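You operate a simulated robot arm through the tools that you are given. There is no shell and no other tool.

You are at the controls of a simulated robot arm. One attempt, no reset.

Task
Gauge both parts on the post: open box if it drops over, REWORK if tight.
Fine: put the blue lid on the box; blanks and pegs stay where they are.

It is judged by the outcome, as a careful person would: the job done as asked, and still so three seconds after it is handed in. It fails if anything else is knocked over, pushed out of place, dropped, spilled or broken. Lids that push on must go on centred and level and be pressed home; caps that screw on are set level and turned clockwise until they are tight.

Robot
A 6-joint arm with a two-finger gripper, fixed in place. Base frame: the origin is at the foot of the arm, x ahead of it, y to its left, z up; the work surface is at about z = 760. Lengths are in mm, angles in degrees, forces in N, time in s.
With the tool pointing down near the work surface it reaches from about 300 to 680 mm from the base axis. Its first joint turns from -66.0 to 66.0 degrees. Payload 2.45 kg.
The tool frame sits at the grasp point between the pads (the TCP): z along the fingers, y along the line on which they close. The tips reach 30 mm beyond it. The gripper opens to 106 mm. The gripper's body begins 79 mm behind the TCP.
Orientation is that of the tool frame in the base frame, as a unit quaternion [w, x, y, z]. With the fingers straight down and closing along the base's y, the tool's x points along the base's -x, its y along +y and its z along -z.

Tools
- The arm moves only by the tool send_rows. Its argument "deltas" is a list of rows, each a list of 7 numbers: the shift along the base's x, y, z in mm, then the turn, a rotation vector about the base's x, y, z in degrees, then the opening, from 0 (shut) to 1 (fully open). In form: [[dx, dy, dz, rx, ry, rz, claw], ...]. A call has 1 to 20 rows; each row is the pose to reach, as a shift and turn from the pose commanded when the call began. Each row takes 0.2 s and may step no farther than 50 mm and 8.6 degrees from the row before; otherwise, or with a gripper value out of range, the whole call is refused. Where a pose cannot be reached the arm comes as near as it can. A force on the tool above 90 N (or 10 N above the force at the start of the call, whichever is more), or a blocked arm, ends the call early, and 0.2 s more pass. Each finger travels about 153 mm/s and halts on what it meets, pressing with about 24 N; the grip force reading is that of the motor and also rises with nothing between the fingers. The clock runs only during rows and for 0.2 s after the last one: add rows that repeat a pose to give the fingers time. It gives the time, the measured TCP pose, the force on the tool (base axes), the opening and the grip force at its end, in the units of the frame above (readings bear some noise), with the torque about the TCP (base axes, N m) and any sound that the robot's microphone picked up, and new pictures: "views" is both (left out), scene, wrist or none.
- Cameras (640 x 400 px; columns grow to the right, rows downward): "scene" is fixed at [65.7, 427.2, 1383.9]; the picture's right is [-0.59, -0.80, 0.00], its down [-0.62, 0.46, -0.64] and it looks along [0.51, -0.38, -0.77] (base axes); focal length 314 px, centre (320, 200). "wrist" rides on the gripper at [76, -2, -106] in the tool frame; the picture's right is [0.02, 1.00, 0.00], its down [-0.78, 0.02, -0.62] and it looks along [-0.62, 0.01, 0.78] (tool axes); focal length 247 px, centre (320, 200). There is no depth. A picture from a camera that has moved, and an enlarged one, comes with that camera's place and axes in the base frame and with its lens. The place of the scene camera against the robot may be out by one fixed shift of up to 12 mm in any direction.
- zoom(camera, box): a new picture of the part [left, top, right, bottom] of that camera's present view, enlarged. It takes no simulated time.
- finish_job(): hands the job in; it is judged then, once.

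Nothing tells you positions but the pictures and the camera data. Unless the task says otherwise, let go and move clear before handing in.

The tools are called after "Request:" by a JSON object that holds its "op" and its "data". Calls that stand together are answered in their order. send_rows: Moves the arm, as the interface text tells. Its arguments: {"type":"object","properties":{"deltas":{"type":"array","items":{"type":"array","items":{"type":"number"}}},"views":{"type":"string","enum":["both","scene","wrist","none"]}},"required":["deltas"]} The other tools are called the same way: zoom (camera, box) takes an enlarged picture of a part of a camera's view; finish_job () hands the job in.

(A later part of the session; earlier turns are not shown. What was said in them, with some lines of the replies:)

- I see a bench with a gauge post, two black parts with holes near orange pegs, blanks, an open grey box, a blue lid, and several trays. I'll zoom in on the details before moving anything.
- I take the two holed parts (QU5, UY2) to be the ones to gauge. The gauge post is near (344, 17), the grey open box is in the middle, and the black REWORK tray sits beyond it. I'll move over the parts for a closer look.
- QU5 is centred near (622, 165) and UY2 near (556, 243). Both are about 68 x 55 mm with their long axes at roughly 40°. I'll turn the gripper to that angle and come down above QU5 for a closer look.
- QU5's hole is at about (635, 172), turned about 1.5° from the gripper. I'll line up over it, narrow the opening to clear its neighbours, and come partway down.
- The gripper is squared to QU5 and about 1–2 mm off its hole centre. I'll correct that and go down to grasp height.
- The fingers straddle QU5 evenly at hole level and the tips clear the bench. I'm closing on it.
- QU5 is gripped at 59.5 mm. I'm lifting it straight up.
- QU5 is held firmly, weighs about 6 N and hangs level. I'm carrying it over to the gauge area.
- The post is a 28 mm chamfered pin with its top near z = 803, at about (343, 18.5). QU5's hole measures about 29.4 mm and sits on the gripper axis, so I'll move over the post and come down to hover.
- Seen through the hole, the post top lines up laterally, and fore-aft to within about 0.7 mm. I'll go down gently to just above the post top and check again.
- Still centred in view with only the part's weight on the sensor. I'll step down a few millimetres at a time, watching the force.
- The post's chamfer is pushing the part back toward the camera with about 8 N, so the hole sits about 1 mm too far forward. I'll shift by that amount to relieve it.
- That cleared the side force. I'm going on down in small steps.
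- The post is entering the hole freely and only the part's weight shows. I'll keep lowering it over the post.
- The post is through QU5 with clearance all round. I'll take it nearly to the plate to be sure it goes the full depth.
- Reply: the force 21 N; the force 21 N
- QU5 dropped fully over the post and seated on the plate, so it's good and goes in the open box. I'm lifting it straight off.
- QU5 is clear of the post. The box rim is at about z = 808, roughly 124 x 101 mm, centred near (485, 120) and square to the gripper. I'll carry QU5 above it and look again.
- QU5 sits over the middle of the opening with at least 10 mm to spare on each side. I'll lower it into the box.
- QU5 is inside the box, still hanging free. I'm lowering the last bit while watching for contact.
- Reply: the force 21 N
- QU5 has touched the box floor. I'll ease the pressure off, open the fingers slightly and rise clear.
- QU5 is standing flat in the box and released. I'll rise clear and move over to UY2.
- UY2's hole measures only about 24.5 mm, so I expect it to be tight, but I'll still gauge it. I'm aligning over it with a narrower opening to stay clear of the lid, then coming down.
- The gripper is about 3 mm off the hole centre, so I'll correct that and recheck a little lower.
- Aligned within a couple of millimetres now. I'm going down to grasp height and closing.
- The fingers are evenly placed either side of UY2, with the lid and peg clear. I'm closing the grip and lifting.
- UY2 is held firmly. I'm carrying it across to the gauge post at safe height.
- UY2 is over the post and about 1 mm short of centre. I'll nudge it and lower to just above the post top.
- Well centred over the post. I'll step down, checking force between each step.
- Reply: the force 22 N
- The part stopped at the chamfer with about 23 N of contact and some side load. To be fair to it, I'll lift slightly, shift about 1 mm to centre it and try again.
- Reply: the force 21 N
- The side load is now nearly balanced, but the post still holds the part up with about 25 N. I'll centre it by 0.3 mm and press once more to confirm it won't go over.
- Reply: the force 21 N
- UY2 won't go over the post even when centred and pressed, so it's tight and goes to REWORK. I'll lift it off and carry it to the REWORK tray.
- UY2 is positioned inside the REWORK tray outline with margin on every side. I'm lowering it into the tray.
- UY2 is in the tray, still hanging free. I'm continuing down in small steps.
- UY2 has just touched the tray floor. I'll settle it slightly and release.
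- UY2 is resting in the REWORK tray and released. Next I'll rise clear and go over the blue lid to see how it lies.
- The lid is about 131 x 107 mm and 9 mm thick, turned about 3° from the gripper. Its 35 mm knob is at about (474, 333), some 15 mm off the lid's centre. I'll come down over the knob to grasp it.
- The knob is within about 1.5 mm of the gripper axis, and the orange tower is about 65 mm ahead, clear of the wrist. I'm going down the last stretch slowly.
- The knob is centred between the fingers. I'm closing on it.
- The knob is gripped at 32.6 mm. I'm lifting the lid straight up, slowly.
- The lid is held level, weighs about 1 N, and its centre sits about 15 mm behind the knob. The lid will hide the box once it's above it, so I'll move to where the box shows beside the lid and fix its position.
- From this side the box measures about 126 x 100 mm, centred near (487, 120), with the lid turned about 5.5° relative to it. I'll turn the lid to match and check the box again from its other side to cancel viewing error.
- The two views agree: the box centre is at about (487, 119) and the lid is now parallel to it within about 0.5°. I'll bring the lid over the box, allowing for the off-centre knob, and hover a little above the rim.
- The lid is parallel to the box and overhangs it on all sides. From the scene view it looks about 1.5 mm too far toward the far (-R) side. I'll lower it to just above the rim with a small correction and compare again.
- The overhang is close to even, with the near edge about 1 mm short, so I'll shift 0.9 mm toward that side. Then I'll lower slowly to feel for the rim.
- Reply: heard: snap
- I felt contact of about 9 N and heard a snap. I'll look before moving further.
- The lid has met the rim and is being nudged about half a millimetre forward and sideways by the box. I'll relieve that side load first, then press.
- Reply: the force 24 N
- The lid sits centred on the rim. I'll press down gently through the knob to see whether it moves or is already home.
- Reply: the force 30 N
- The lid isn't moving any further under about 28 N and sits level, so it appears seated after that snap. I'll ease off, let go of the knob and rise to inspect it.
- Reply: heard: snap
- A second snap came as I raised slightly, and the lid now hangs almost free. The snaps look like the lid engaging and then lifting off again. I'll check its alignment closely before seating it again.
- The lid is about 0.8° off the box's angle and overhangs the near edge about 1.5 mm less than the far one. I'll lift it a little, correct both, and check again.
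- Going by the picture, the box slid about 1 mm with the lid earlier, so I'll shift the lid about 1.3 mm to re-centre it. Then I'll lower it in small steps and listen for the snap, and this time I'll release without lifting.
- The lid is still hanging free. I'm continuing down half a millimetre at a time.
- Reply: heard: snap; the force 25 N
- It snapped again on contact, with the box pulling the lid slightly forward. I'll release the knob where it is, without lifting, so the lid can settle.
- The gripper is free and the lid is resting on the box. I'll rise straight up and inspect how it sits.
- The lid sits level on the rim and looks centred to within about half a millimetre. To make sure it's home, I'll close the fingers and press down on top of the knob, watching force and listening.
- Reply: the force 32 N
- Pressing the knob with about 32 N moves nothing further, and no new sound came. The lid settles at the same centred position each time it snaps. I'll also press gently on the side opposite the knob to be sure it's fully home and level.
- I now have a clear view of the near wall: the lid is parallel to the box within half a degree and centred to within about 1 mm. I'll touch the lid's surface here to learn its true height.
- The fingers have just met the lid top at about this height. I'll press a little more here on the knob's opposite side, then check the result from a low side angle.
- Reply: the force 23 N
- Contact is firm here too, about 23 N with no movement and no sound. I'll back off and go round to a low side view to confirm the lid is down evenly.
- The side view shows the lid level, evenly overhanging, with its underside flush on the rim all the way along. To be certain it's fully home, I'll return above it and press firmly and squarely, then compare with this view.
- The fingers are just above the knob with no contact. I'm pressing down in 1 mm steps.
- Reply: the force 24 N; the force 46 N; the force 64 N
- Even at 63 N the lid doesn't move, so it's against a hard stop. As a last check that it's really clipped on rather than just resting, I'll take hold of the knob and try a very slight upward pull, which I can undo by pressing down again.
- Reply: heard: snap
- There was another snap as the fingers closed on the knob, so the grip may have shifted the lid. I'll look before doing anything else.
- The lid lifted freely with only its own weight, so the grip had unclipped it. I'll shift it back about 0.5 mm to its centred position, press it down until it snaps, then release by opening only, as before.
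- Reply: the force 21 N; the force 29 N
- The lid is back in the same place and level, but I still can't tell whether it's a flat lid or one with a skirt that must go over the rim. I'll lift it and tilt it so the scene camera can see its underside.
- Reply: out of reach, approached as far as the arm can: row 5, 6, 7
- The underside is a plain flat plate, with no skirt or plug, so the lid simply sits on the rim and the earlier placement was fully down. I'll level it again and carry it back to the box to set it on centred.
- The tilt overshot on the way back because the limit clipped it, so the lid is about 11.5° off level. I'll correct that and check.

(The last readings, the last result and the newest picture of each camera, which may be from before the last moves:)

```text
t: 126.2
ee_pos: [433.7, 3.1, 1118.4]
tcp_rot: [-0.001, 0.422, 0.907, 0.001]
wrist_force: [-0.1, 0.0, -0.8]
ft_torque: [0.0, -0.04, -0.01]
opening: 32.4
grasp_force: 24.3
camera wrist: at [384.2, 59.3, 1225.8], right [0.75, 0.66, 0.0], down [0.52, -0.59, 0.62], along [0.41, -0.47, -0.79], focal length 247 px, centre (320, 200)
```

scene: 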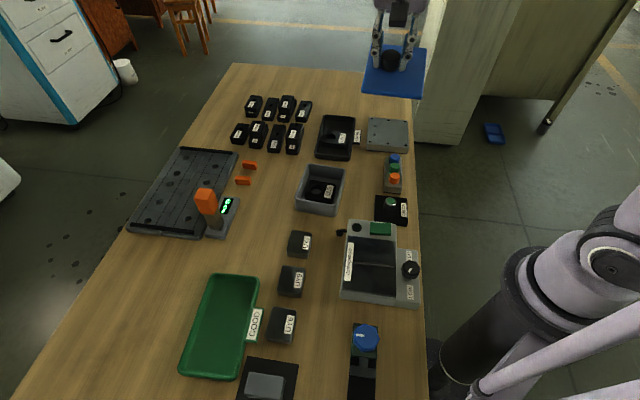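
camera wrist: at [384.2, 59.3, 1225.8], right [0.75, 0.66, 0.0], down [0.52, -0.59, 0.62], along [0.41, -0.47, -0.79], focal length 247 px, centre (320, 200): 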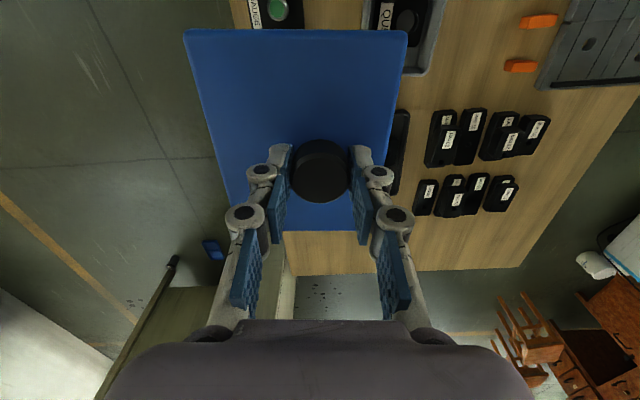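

The lid is level again. I'm bringing it back over the box and down to a hover just above the rim.

Request:
{"op": "send_rows", "data": {"deltas": [[10, 21, -20, 0, 0, 0, 0.1], [22, 46, -45, 0, 0, 0, 0.1], [34, 72, -75, 0, 0, 0, 0.1], [46, 97, -105, 0, 0, 0, 0.1], [55, 116, -135, 0, 0, 0, 0.1], [59.5, 125.5, -165, 0, 0, 0, 0.1], [59.5, 125.5, -200, 0, 0, 0, 0.1], [59.5, 125.5, -230, 0, 0, 0, 0.1], [59.5, 125.5, -252, 0, 0, 0, 0.1], [59.5, 125.5, -262, 0, 0, 0, 0.1], [59.5, 125.5, -262, 0, 0, 0, 0.1], [59.5, 125.5, -262, 0, 0, 0, 0.1]]}}

Request:
{"op": "zoom", "data": {"camera": "wrist", "box": [170, 10, 300, 70]}}

Request:
{"op": "zoom", "data": {"camera": "wrist", "box": [290, 10, 420, 70]}}

Request:
{"op": "zoom", "data": {"camera": "scene", "box": [290, 185, 345, 220]}}

Request:
{"op": "zoom", "data": {"camera": "scene", "box": [280, 150, 360, 230]}}

```text
t: 128.8
ee_pos: [492.7, 128.8, 857.0]
tcp_rot: [-0.001, 0.423, 0.906, 0.001]
wrist_force: [-0.9, 0.0, -0.8]
ft_torque: [-0.02, -0.03, -0.01]
opening: 32.8
grasp_force: 23.8
camera wrist: at [442.9, 184.9, 962.8], right [0.75, 0.66, 0.0], down [0.52, -0.59, 0.62], along [0.41, -0.47, -0.78], focal length 247 px, centre (320, 200)
```

scene: 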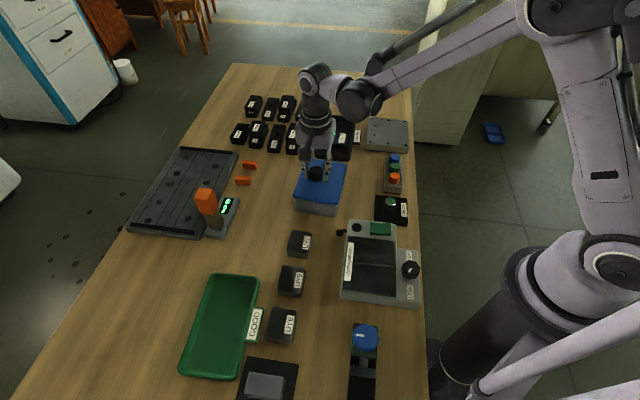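
wrist: 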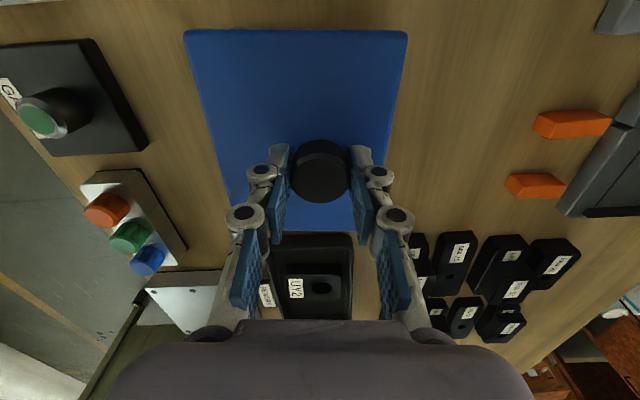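

```text
4.92 times, centred on (235, 40) of wrist
camera zoom: at [442.9, 184.9, 962.8], right [0.75, 0.66, 0.0], down [0.52, -0.59, 0.62], along [0.41, -0.47, -0.78], focal length 1216 px, centre (738, 988)
```

zoom: 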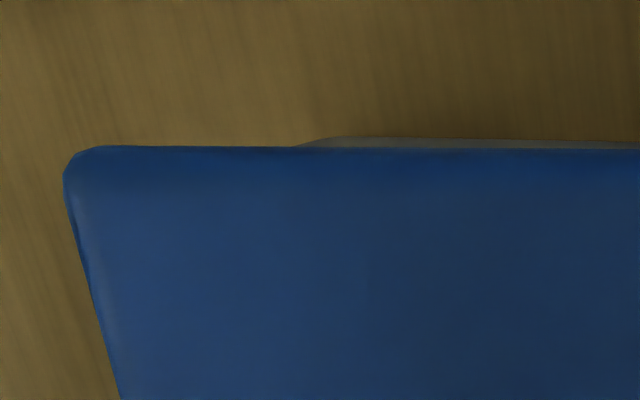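

```text
4.92 times, centred on (355, 40) of wrist
camera zoom: at [442.9, 184.9, 962.8], right [0.75, 0.66, 0.0], down [0.52, -0.59, 0.62], along [0.41, -0.47, -0.78], focal length 1216 px, centre (148, 988)
```

zoom: 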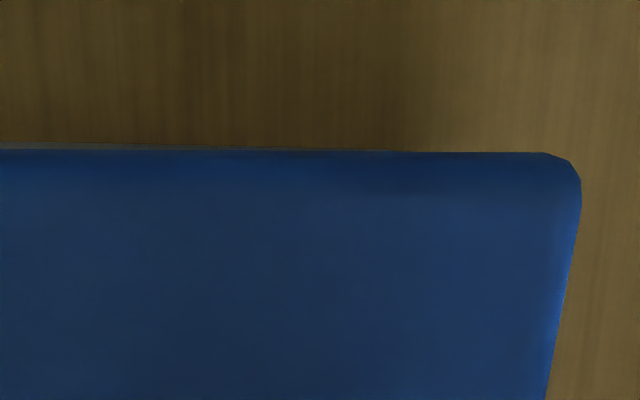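

```text
11.43 times, centred on (318, 202) of scene
camera zoom: at [65.7, 427.2, 1383.9], right [-0.59, -0.8, 0.0], down [-0.62, 0.46, -0.64], along [0.51, -0.38, -0.77], focal length 3593 px, centre (349, 171)
```

zoom: 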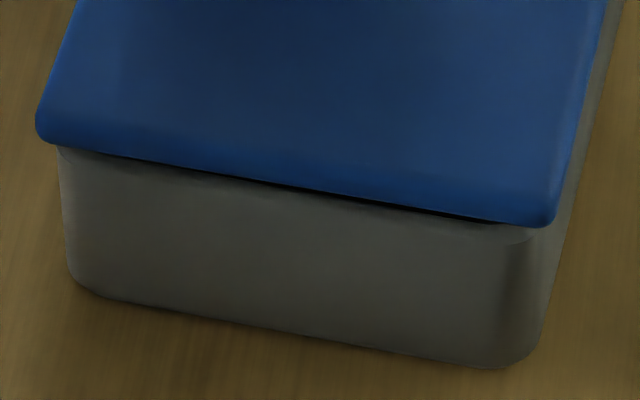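

```text
5.00 times, centred on (320, 190) of scene
camera zoom: at [65.7, 427.2, 1383.9], right [-0.59, -0.8, 0.0], down [-0.62, 0.46, -0.64], along [0.51, -0.38, -0.77], focal length 1572 px, centre (320, 250)
```

zoom: 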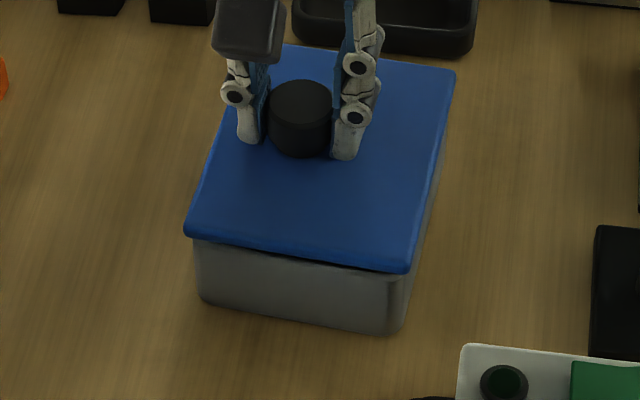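

Hovering above the box, the lid is about 0.75° turned and about 0.9 mm short in the forward direction. I'll trim both and check again.

Request:
{"op": "send_rows", "data": {"deltas": [[0.4, 0.2, 0, 0, 0, -0.4, 0.1], [0.9, 0.35, 0, 0, 0, -0.75, 0.1], [0.9, 0.35, -2, 0, 0, -0.75, 0.1], [0.9, 0.35, -2, 0, 0, -0.75, 0.1], [0.9, 0.35, -2, 0, 0, -0.75, 0.1]]}}

Request:
{"op": "zoom", "data": {"camera": "wrist", "box": [170, 10, 300, 70]}}

Request:
{"op": "zoom", "data": {"camera": "wrist", "box": [290, 10, 420, 70]}}

Request:
{"op": "zoom", "data": {"camera": "scene", "box": [290, 185, 345, 220]}}

```text
t: 130.0
ee_pos: [493.3, 128.4, 853.9]
tcp_rot: [-0.001, 0.428, 0.904, 0.0]
wrist_force: [-0.3, 0.6, -0.2]
ft_torque: [0.03, -0.03, 0.01]
opening: 32.5
grasp_force: 23.6
camera wrist: at [444.3, 186.3, 961.2], right [0.76, 0.65, 0.0], down [0.51, -0.6, 0.62], along [0.4, -0.47, -0.78], focal length 247 px, centre (320, 200)
```

scene: 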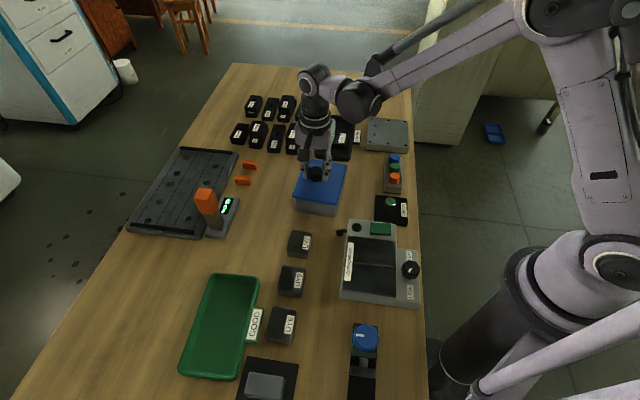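
wrist: 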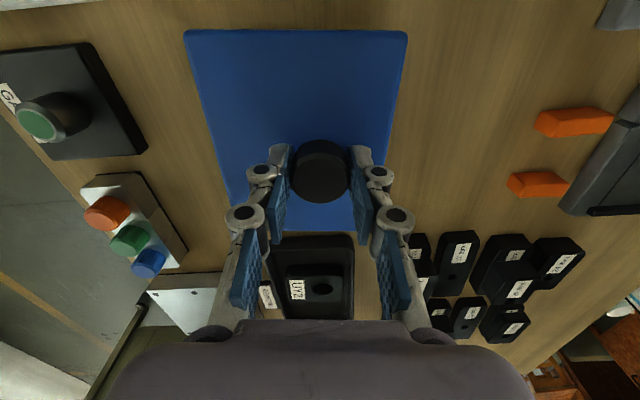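

```text
4.92 times, centred on (235, 40) of wrist
camera zoom: at [444.3, 186.3, 961.2], right [0.76, 0.65, 0.0], down [0.51, -0.6, 0.62], along [0.4, -0.47, -0.78], focal length 1216 px, centre (738, 988)
```

zoom: 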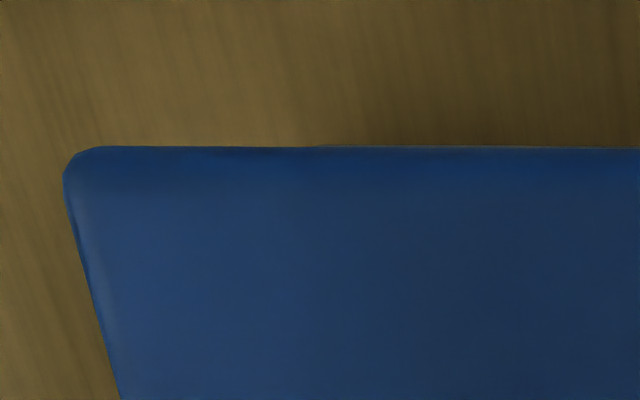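

```text
4.92 times, centred on (355, 40) of wrist
camera zoom: at [444.3, 186.3, 961.2], right [0.76, 0.65, 0.0], down [0.51, -0.6, 0.62], along [0.4, -0.47, -0.78], focal length 1216 px, centre (148, 988)
```

zoom: 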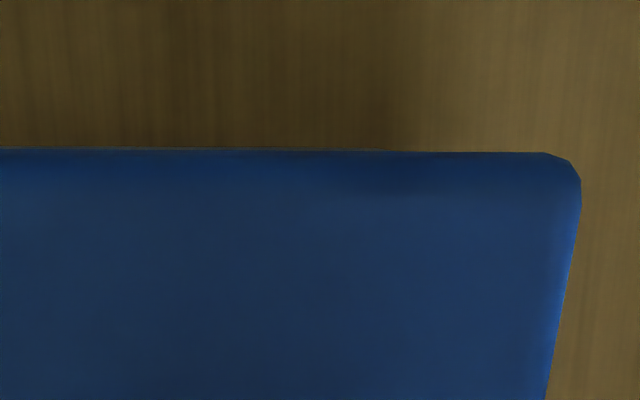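

```text
11.43 times, centred on (318, 202) of scene
camera zoom: at [65.7, 427.2, 1383.9], right [-0.59, -0.8, 0.0], down [-0.62, 0.46, -0.64], along [0.51, -0.38, -0.77], focal length 3593 px, centre (349, 171)
```

zoom: 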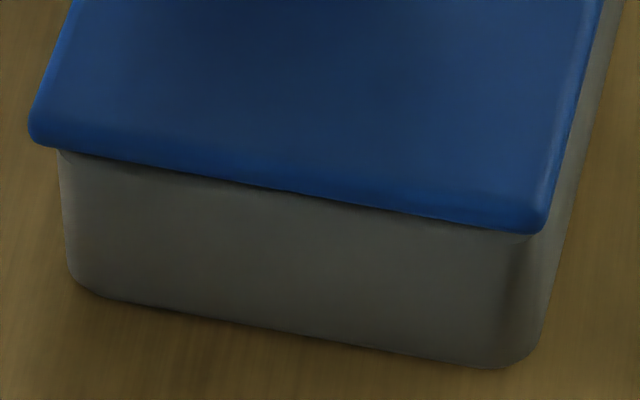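

The lid is now parallel to the box, with the +R overhang about 3.3 mm as it should be. I'll trim 0.4 mm back and lower gently to contact.

Request:
{"op": "send_rows", "data": {"deltas": [[-0.3, -0.25, -1, 0, 0, 0, 0.1], [-0.3, -0.25, -2.5, 0, 0, 0, 0.1], [-0.3, -0.25, -3.5, 0, 0, 0, 0.1], [-0.3, -0.25, -3.5, 0, 0, 0, 0.1]], "views": "none"}}

Request:
{"op": "send_rows", "data": {"deltas": [[0, 0, -0.5, 0, 0, 0, 0.1], [0, 0, -0.5, 0, 0, 0, 0.1]], "views": "none"}}

```text
t: 131.0
ee_pos: [493.4, 126.8, 851.0]
tcp_rot: [0.0, 0.428, 0.904, 0.001]
wrist_force: [0.1, -0.2, -0.6]
ft_torque: [0.0, -0.02, 0.0]
opening: 32.6
grasp_force: 24.7
```

```text
t: 131.6
ee_pos: [494.0, 127.8, 850.3]
tcp_rot: [0.0, 0.428, 0.904, 0.0]
wrist_force: [1.2, 0.0, -1.5]
ft_torque: [0.02, 0.01, 0.01]
opening: 32.8
grasp_force: 23.9
```

Request:
{"op": "send_rows", "data": {"deltas": [[0, 0, -0.5, 0, 0, 0, 0.1], [0, 0, -0.5, 0, 0, 0, 0.1]], "views": "none"}}

Request:
{"op": "send_rows", "data": {"deltas": [[0, 0, -0.5, 0, 0, 0, 0.1], [0, 0, -0.5, 0, 0, 0, 0.1]], "views": "none"}}

```text
t: 132.2
ee_pos: [494.2, 127.1, 849.6]
tcp_rot: [0.0, 0.428, 0.904, 0.001]
wrist_force: [-0.7, -0.8, -1.5]
ft_torque: [-0.01, -0.02, -0.01]
opening: 32.4
grasp_force: 23.9
```

```text
t: 132.8
ee_pos: [495.1, 127.0, 851.2]
tcp_rot: [-0.001, 0.429, 0.904, 0.001]
wrist_force: [-0.7, -0.4, 0.4]
ft_torque: [-0.11, 0.01, -0.01]
opening: 32.7
grasp_force: 24.2
```

Request:
{"op": "send_rows", "data": {"deltas": [[0, 0, -0.5, 0, 0, 0, 0.1], [0, 0, -0.5, 0, 0, 0, 0.1]], "views": "none"}}

```text
t: 133.4
ee_pos: [495.3, 126.5, 850.1]
tcp_rot: [-0.001, 0.428, 0.904, 0.0]
wrist_force: [-1.4, -2.9, 8.2]
ft_torque: [-0.24, -0.01, 0.03]
opening: 32.3
grasp_force: 24.0
heard: snap
```

It snapped on contact with only a light side load. I'm releasing the knob now by opening the fingers without lifting.

Request:
{"op": "send_rows", "data": {"deltas": [[0, 0, 0, 0, 0, 0, 0.1], [0, 0, 0, 0, 0, 0, 0.32], [0, 0, 0, 0, 0, 0, 0.38], [0, 0, 0, 0, 0, 0, 0.48], [0, 0, 0, 0, 0, 0, 0.57], [0, 0, 0, 0, 0, 0, 0.57]]}}

Request:
{"op": "zoom", "data": {"camera": "scene", "box": [290, 185, 345, 220]}}

Request:
{"op": "zoom", "data": {"camera": "wrist", "box": [170, 10, 420, 80]}}

```text
t: 134.8
ee_pos: [492.3, 127.8, 849.9]
tcp_rot: [-0.001, 0.428, 0.904, 0.0]
wrist_force: [-0.6, -0.2, 0.0]
ft_torque: [0.02, -0.01, -0.03]
opening: 60.6
grasp_force: 0.1
camera wrist: at [444.7, 185.6, 956.6], right [0.76, 0.65, 0.0], down [0.51, -0.6, 0.62], along [0.4, -0.47, -0.78], focal length 247 px, centre (320, 200)
```

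scene: 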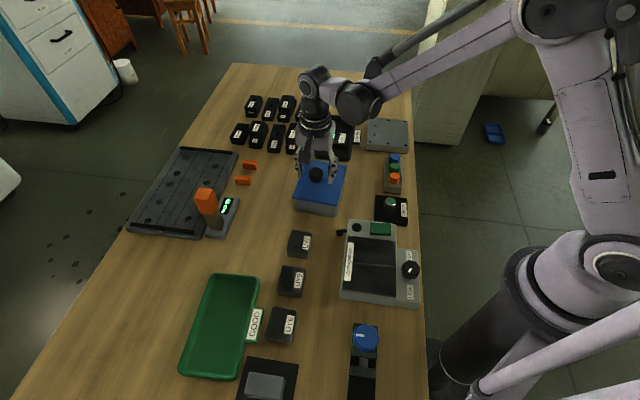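
wrist: 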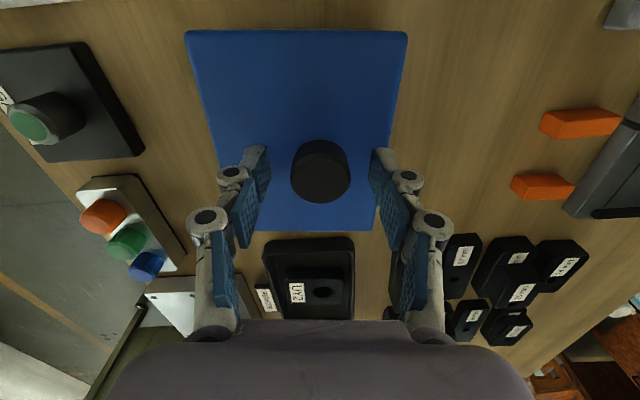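

```text
11.43 times, centred on (318, 202) of scene
camera zoom: at [65.7, 427.2, 1383.9], right [-0.59, -0.8, 0.0], down [-0.62, 0.46, -0.64], along [0.51, -0.38, -0.77], focal length 3593 px, centre (349, 171)
```

zoom: 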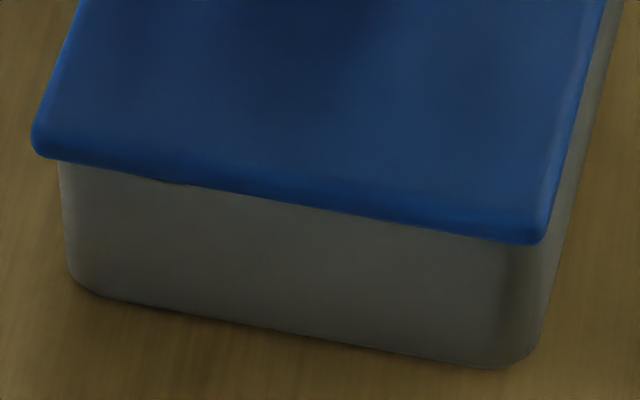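

```text
2.56 times, centred on (295, 45) of wrist
camera zoom: at [444.7, 185.6, 956.6], right [0.76, 0.65, 0.0], down [0.51, -0.6, 0.62], along [0.4, -0.47, -0.78], focal length 632 px, centre (384, 597)
```

zoom: 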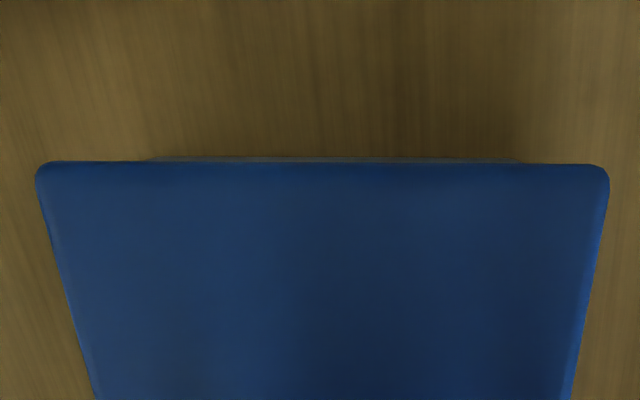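

The lid is released: parallel to the box, level, and centred within about 0.7 mm. I'll rise, close the fingers and give it one straight press on the knob to seat it firmly.

Request:
{"op": "send_rows", "data": {"deltas": [[0, 0, 4, 0, 0, 0, 0.57], [0, 0, 15, 0, 0, 0, 0.57], [0, 0, 35, 0, 0, 0, 0.57], [0, 0, 50, 0, 0, 0, 0.3], [0, 0, 50, 0, 0, 0, 0.0], [0, 0, 50, 0, 0, 0, 0.0], [0, 0, 40, 0, 0, 0, 0.0], [0, 0, 30, 0, 0, 0, 0.0], [0, 0, 25, 0, 0, 0, 0.0], [0, 0, 25, 0, 0, 0, 0.0]], "views": "wrist"}}

Request:
{"op": "zoom", "data": {"camera": "wrist", "box": [240, 80, 400, 220]}}

```text
t: 137.0
ee_pos: [494.5, 128.3, 874.7]
tcp_rot: [-0.001, 0.428, 0.904, 0.0]
wrist_force: [0.1, 0.1, -0.3]
ft_torque: [0.01, 0.0, -0.01]
opening: 0.0
grasp_force: 23.5
camera wrist: at [445.1, 186.6, 981.1], right [0.76, 0.65, 0.0], down [0.51, -0.6, 0.62], along [0.4, -0.47, -0.78], focal length 247 px, centre (320, 200)
```

wrist: 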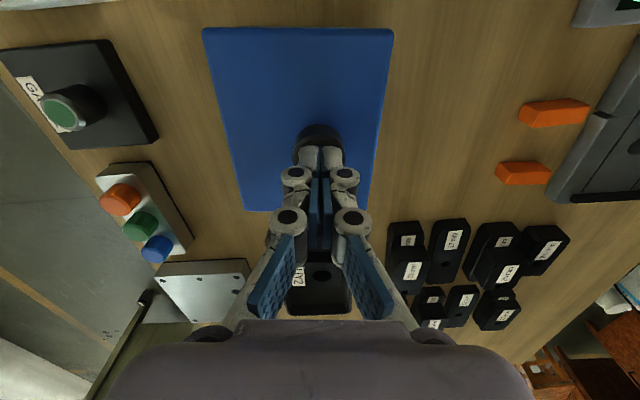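

```text
2.86 times, centred on (320, 150) of wrist
camera zoom: at [445.1, 186.6, 981.1], right [0.76, 0.65, 0.0], down [0.51, -0.6, 0.62], along [0.4, -0.47, -0.78], focal length 706 px, centre (320, 343)
```

zoom: 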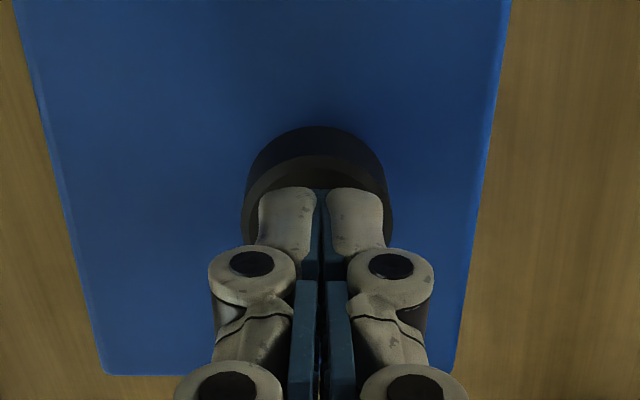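

Fingers are closed and centred just above the knob. I'm pressing straight down in small steps.

Request:
{"op": "send_rows", "data": {"deltas": [[0, 0, -1, 0, 0, 0, 0.0], [0, 0, -2, 0, 0, 0, 0.0], [0, 0, -2, 0, 0, 0, 0.0]], "views": "none"}}

Request:
{"op": "send_rows", "data": {"deltas": [[0, 0, -1, 0, 0, 0, 0.0], [0, 0, -1, 0, 0, 0, 0.0]], "views": "none"}}

```text
t: 137.8
ee_pos: [493.2, 127.7, 873.8]
tcp_rot: [-0.001, 0.428, 0.904, 0.001]
wrist_force: [0.2, 0.4, -0.3]
ft_torque: [0.01, 0.0, -0.01]
opening: 0.0
grasp_force: 23.7
```

```text
t: 138.4
ee_pos: [494.2, 128.4, 871.6]
tcp_rot: [-0.001, 0.428, 0.904, 0.001]
wrist_force: [0.6, -1.5, 0.3]
ft_torque: [0.01, 0.01, -0.04]
opening: 0.0
grasp_force: 23.8
```

Request:
{"op": "send_rows", "data": {"deltas": [[0, 0, -1, 0, 0, 0, 0.0], [0, 0, -1, 0, 0, 0, 0.0]], "views": "none"}}

Request:
{"op": "send_rows", "data": {"deltas": [[0, 0, -1, 0, 0, 0, 0.0], [0, 0, -1, 0, 0, 0, 0.0]], "views": "none"}}

```text
t: 139.0
ee_pos: [495.3, 127.3, 871.4]
tcp_rot: [0.0, 0.428, 0.904, 0.001]
wrist_force: [2.0, 2.0, 11.3]
ft_torque: [0.09, -0.05, -0.02]
opening: 6.2
grasp_force: 24.1
```

```text
t: 139.6
ee_pos: [493.4, 127.7, 870.6]
tcp_rot: [-0.001, 0.428, 0.904, 0.001]
wrist_force: [2.5, 2.1, 38.8]
ft_torque: [0.05, -0.09, 0.01]
opening: 6.0
grasp_force: 24.1
```

That was a 39 N straight press with no movement and no sound, so the lid is home. I'm retreating straight up and will check the whole bench.

Request:
{"op": "send_rows", "data": {"deltas": [[0, 0, 2, 0, 0, 0, 0.0], [0, 0, 15, 0, 0, 0, 0.0], [0, 0, 50, 0, 0, 0, 0.0], [0, 0, 95, 0, 0, 0, 0.1], [0, 0, 130, 0, 0, 0, 0.3], [-20, -20, 150, 0, 0, 0, 0.5], [-50, -50, 160, 0, 0, 0, 0.5], [-80, -80, 165, 0, 0, 0, 0.5], [-110, -110, 165, 0, 0, 0, 0.5], [-110, -110, 165, 0, 0, 0, 0.5]]}}

Request:
{"op": "zoom", "data": {"camera": "scene", "box": [280, 150, 360, 230]}}

Request:
{"op": "zoom", "data": {"camera": "scene", "box": [220, 80, 440, 220]}}

Request:
{"op": "zoom", "data": {"camera": "scene", "box": [290, 185, 345, 220]}}

Request:
{"op": "zoom", "data": {"camera": "scene", "box": [120, 180, 440, 400]}}

```text
t: 141.8
ee_pos: [383.4, 16.8, 1032.6]
tcp_rot: [-0.001, 0.428, 0.904, 0.001]
wrist_force: [0.1, -0.2, 0.0]
ft_torque: [0.02, 0.01, 0.01]
opening: 53.0
grasp_force: 0.2
camera wrist: at [334.1, 74.6, 1141.2], right [0.76, 0.65, 0.0], down [0.51, -0.6, 0.62], along [0.4, -0.47, -0.78], focal length 247 px, centre (320, 200)
```

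scene: 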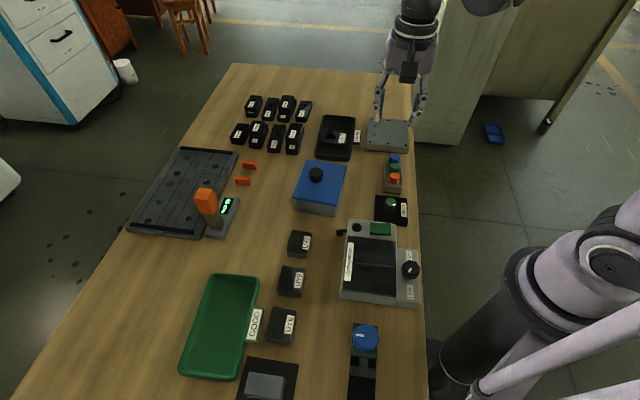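
wrist: 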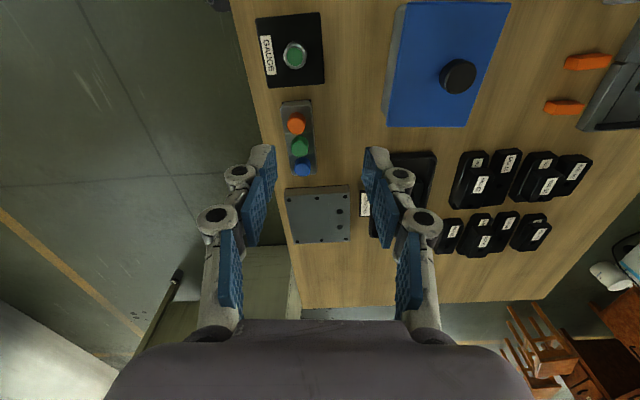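

```text
5.00 times, centred on (320, 190) of scene
camera zoom: at [65.7, 427.1, 1383.9], right [-0.59, -0.8, 0.0], down [-0.62, 0.46, -0.64], along [0.51, -0.38, -0.77], focal length 1572 px, centre (320, 250)
```

zoom: 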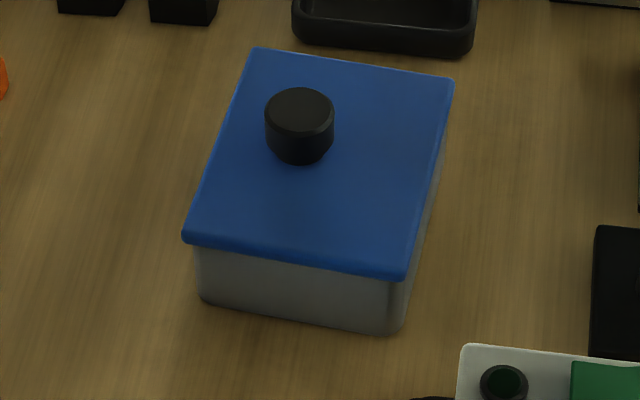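

```text
2.86 times, centred on (330, 150) of scene
camera zoom: at [65.7, 427.1, 1383.9], right [-0.59, -0.8, 0.0], down [-0.62, 0.46, -0.64], along [0.51, -0.38, -0.77], focal length 898 px, centre (291, 343)
```

zoom: 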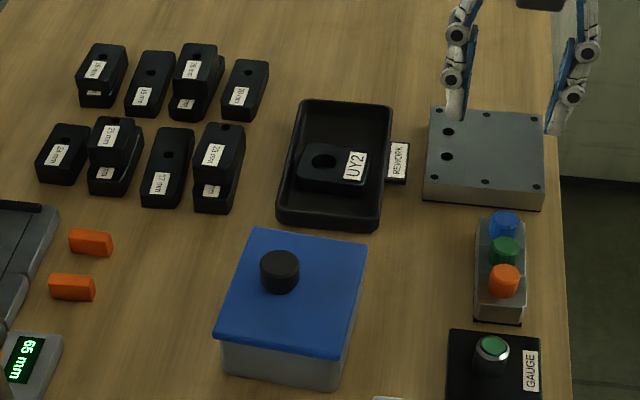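

```text
11.43 times, centred on (318, 202) of scene
camera zoom: at [65.7, 427.1, 1383.9], right [-0.59, -0.8, 0.0], down [-0.62, 0.46, -0.64], along [0.51, -0.38, -0.77], focal length 3593 px, centre (349, 171)
```

zoom: 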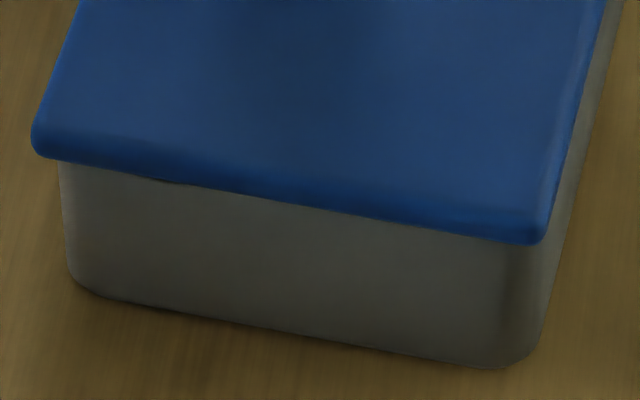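

```text
1.82 times, centred on (280, 290) of scene
camera zoom: at [65.7, 427.1, 1383.9], right [-0.59, -0.8, 0.0], down [-0.62, 0.46, -0.64], along [0.51, -0.38, -0.77], focal length 572 px, centre (393, 36)
```

zoom: 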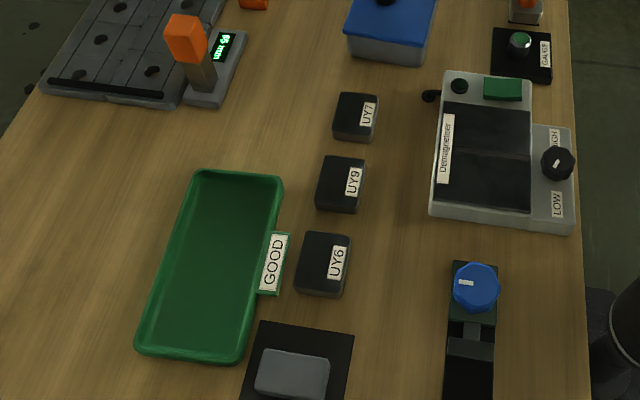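

The bench looks right:
- QU5 dropped fully over the post and is in the box.
- UY2 was tight and is in the REWORK tray.
- The blue lid sits level and centred on the box.
- The blanks, pegs and everything else are where they were.

The arm is clear, so I'm handing the job in.

Request:
{"op": "finish_job", "data": {}}

```text
The job is handed in.
```

I gauged both parts on the post, sorted them, and put the blue lid on the box. The job is handed in; I haven't seen a verdict.

- **QU5:** it dropped fully over the post and seated on the plate, so it went into the open box.
- **UY2:** it stopped at the top of the post even when centred and pressed with about 25 N. It is in the REWORK tray.
- **Lid:** the underside is a plain flat plate, so it rests on the rim rather than clipping on. It is level, within about 1 mm of centre, and did not move under a 39 N press. I took the lid off and set it down again while working out how it fits. I heard "snap" sounds several times, mostly as it touched or left the rim, and did not establish what they were.
- **Everything else:** the blanks and pegs are where they were, and nothing was knocked over or dropped. The box itself slid about 1 mm while I was setting the lid.
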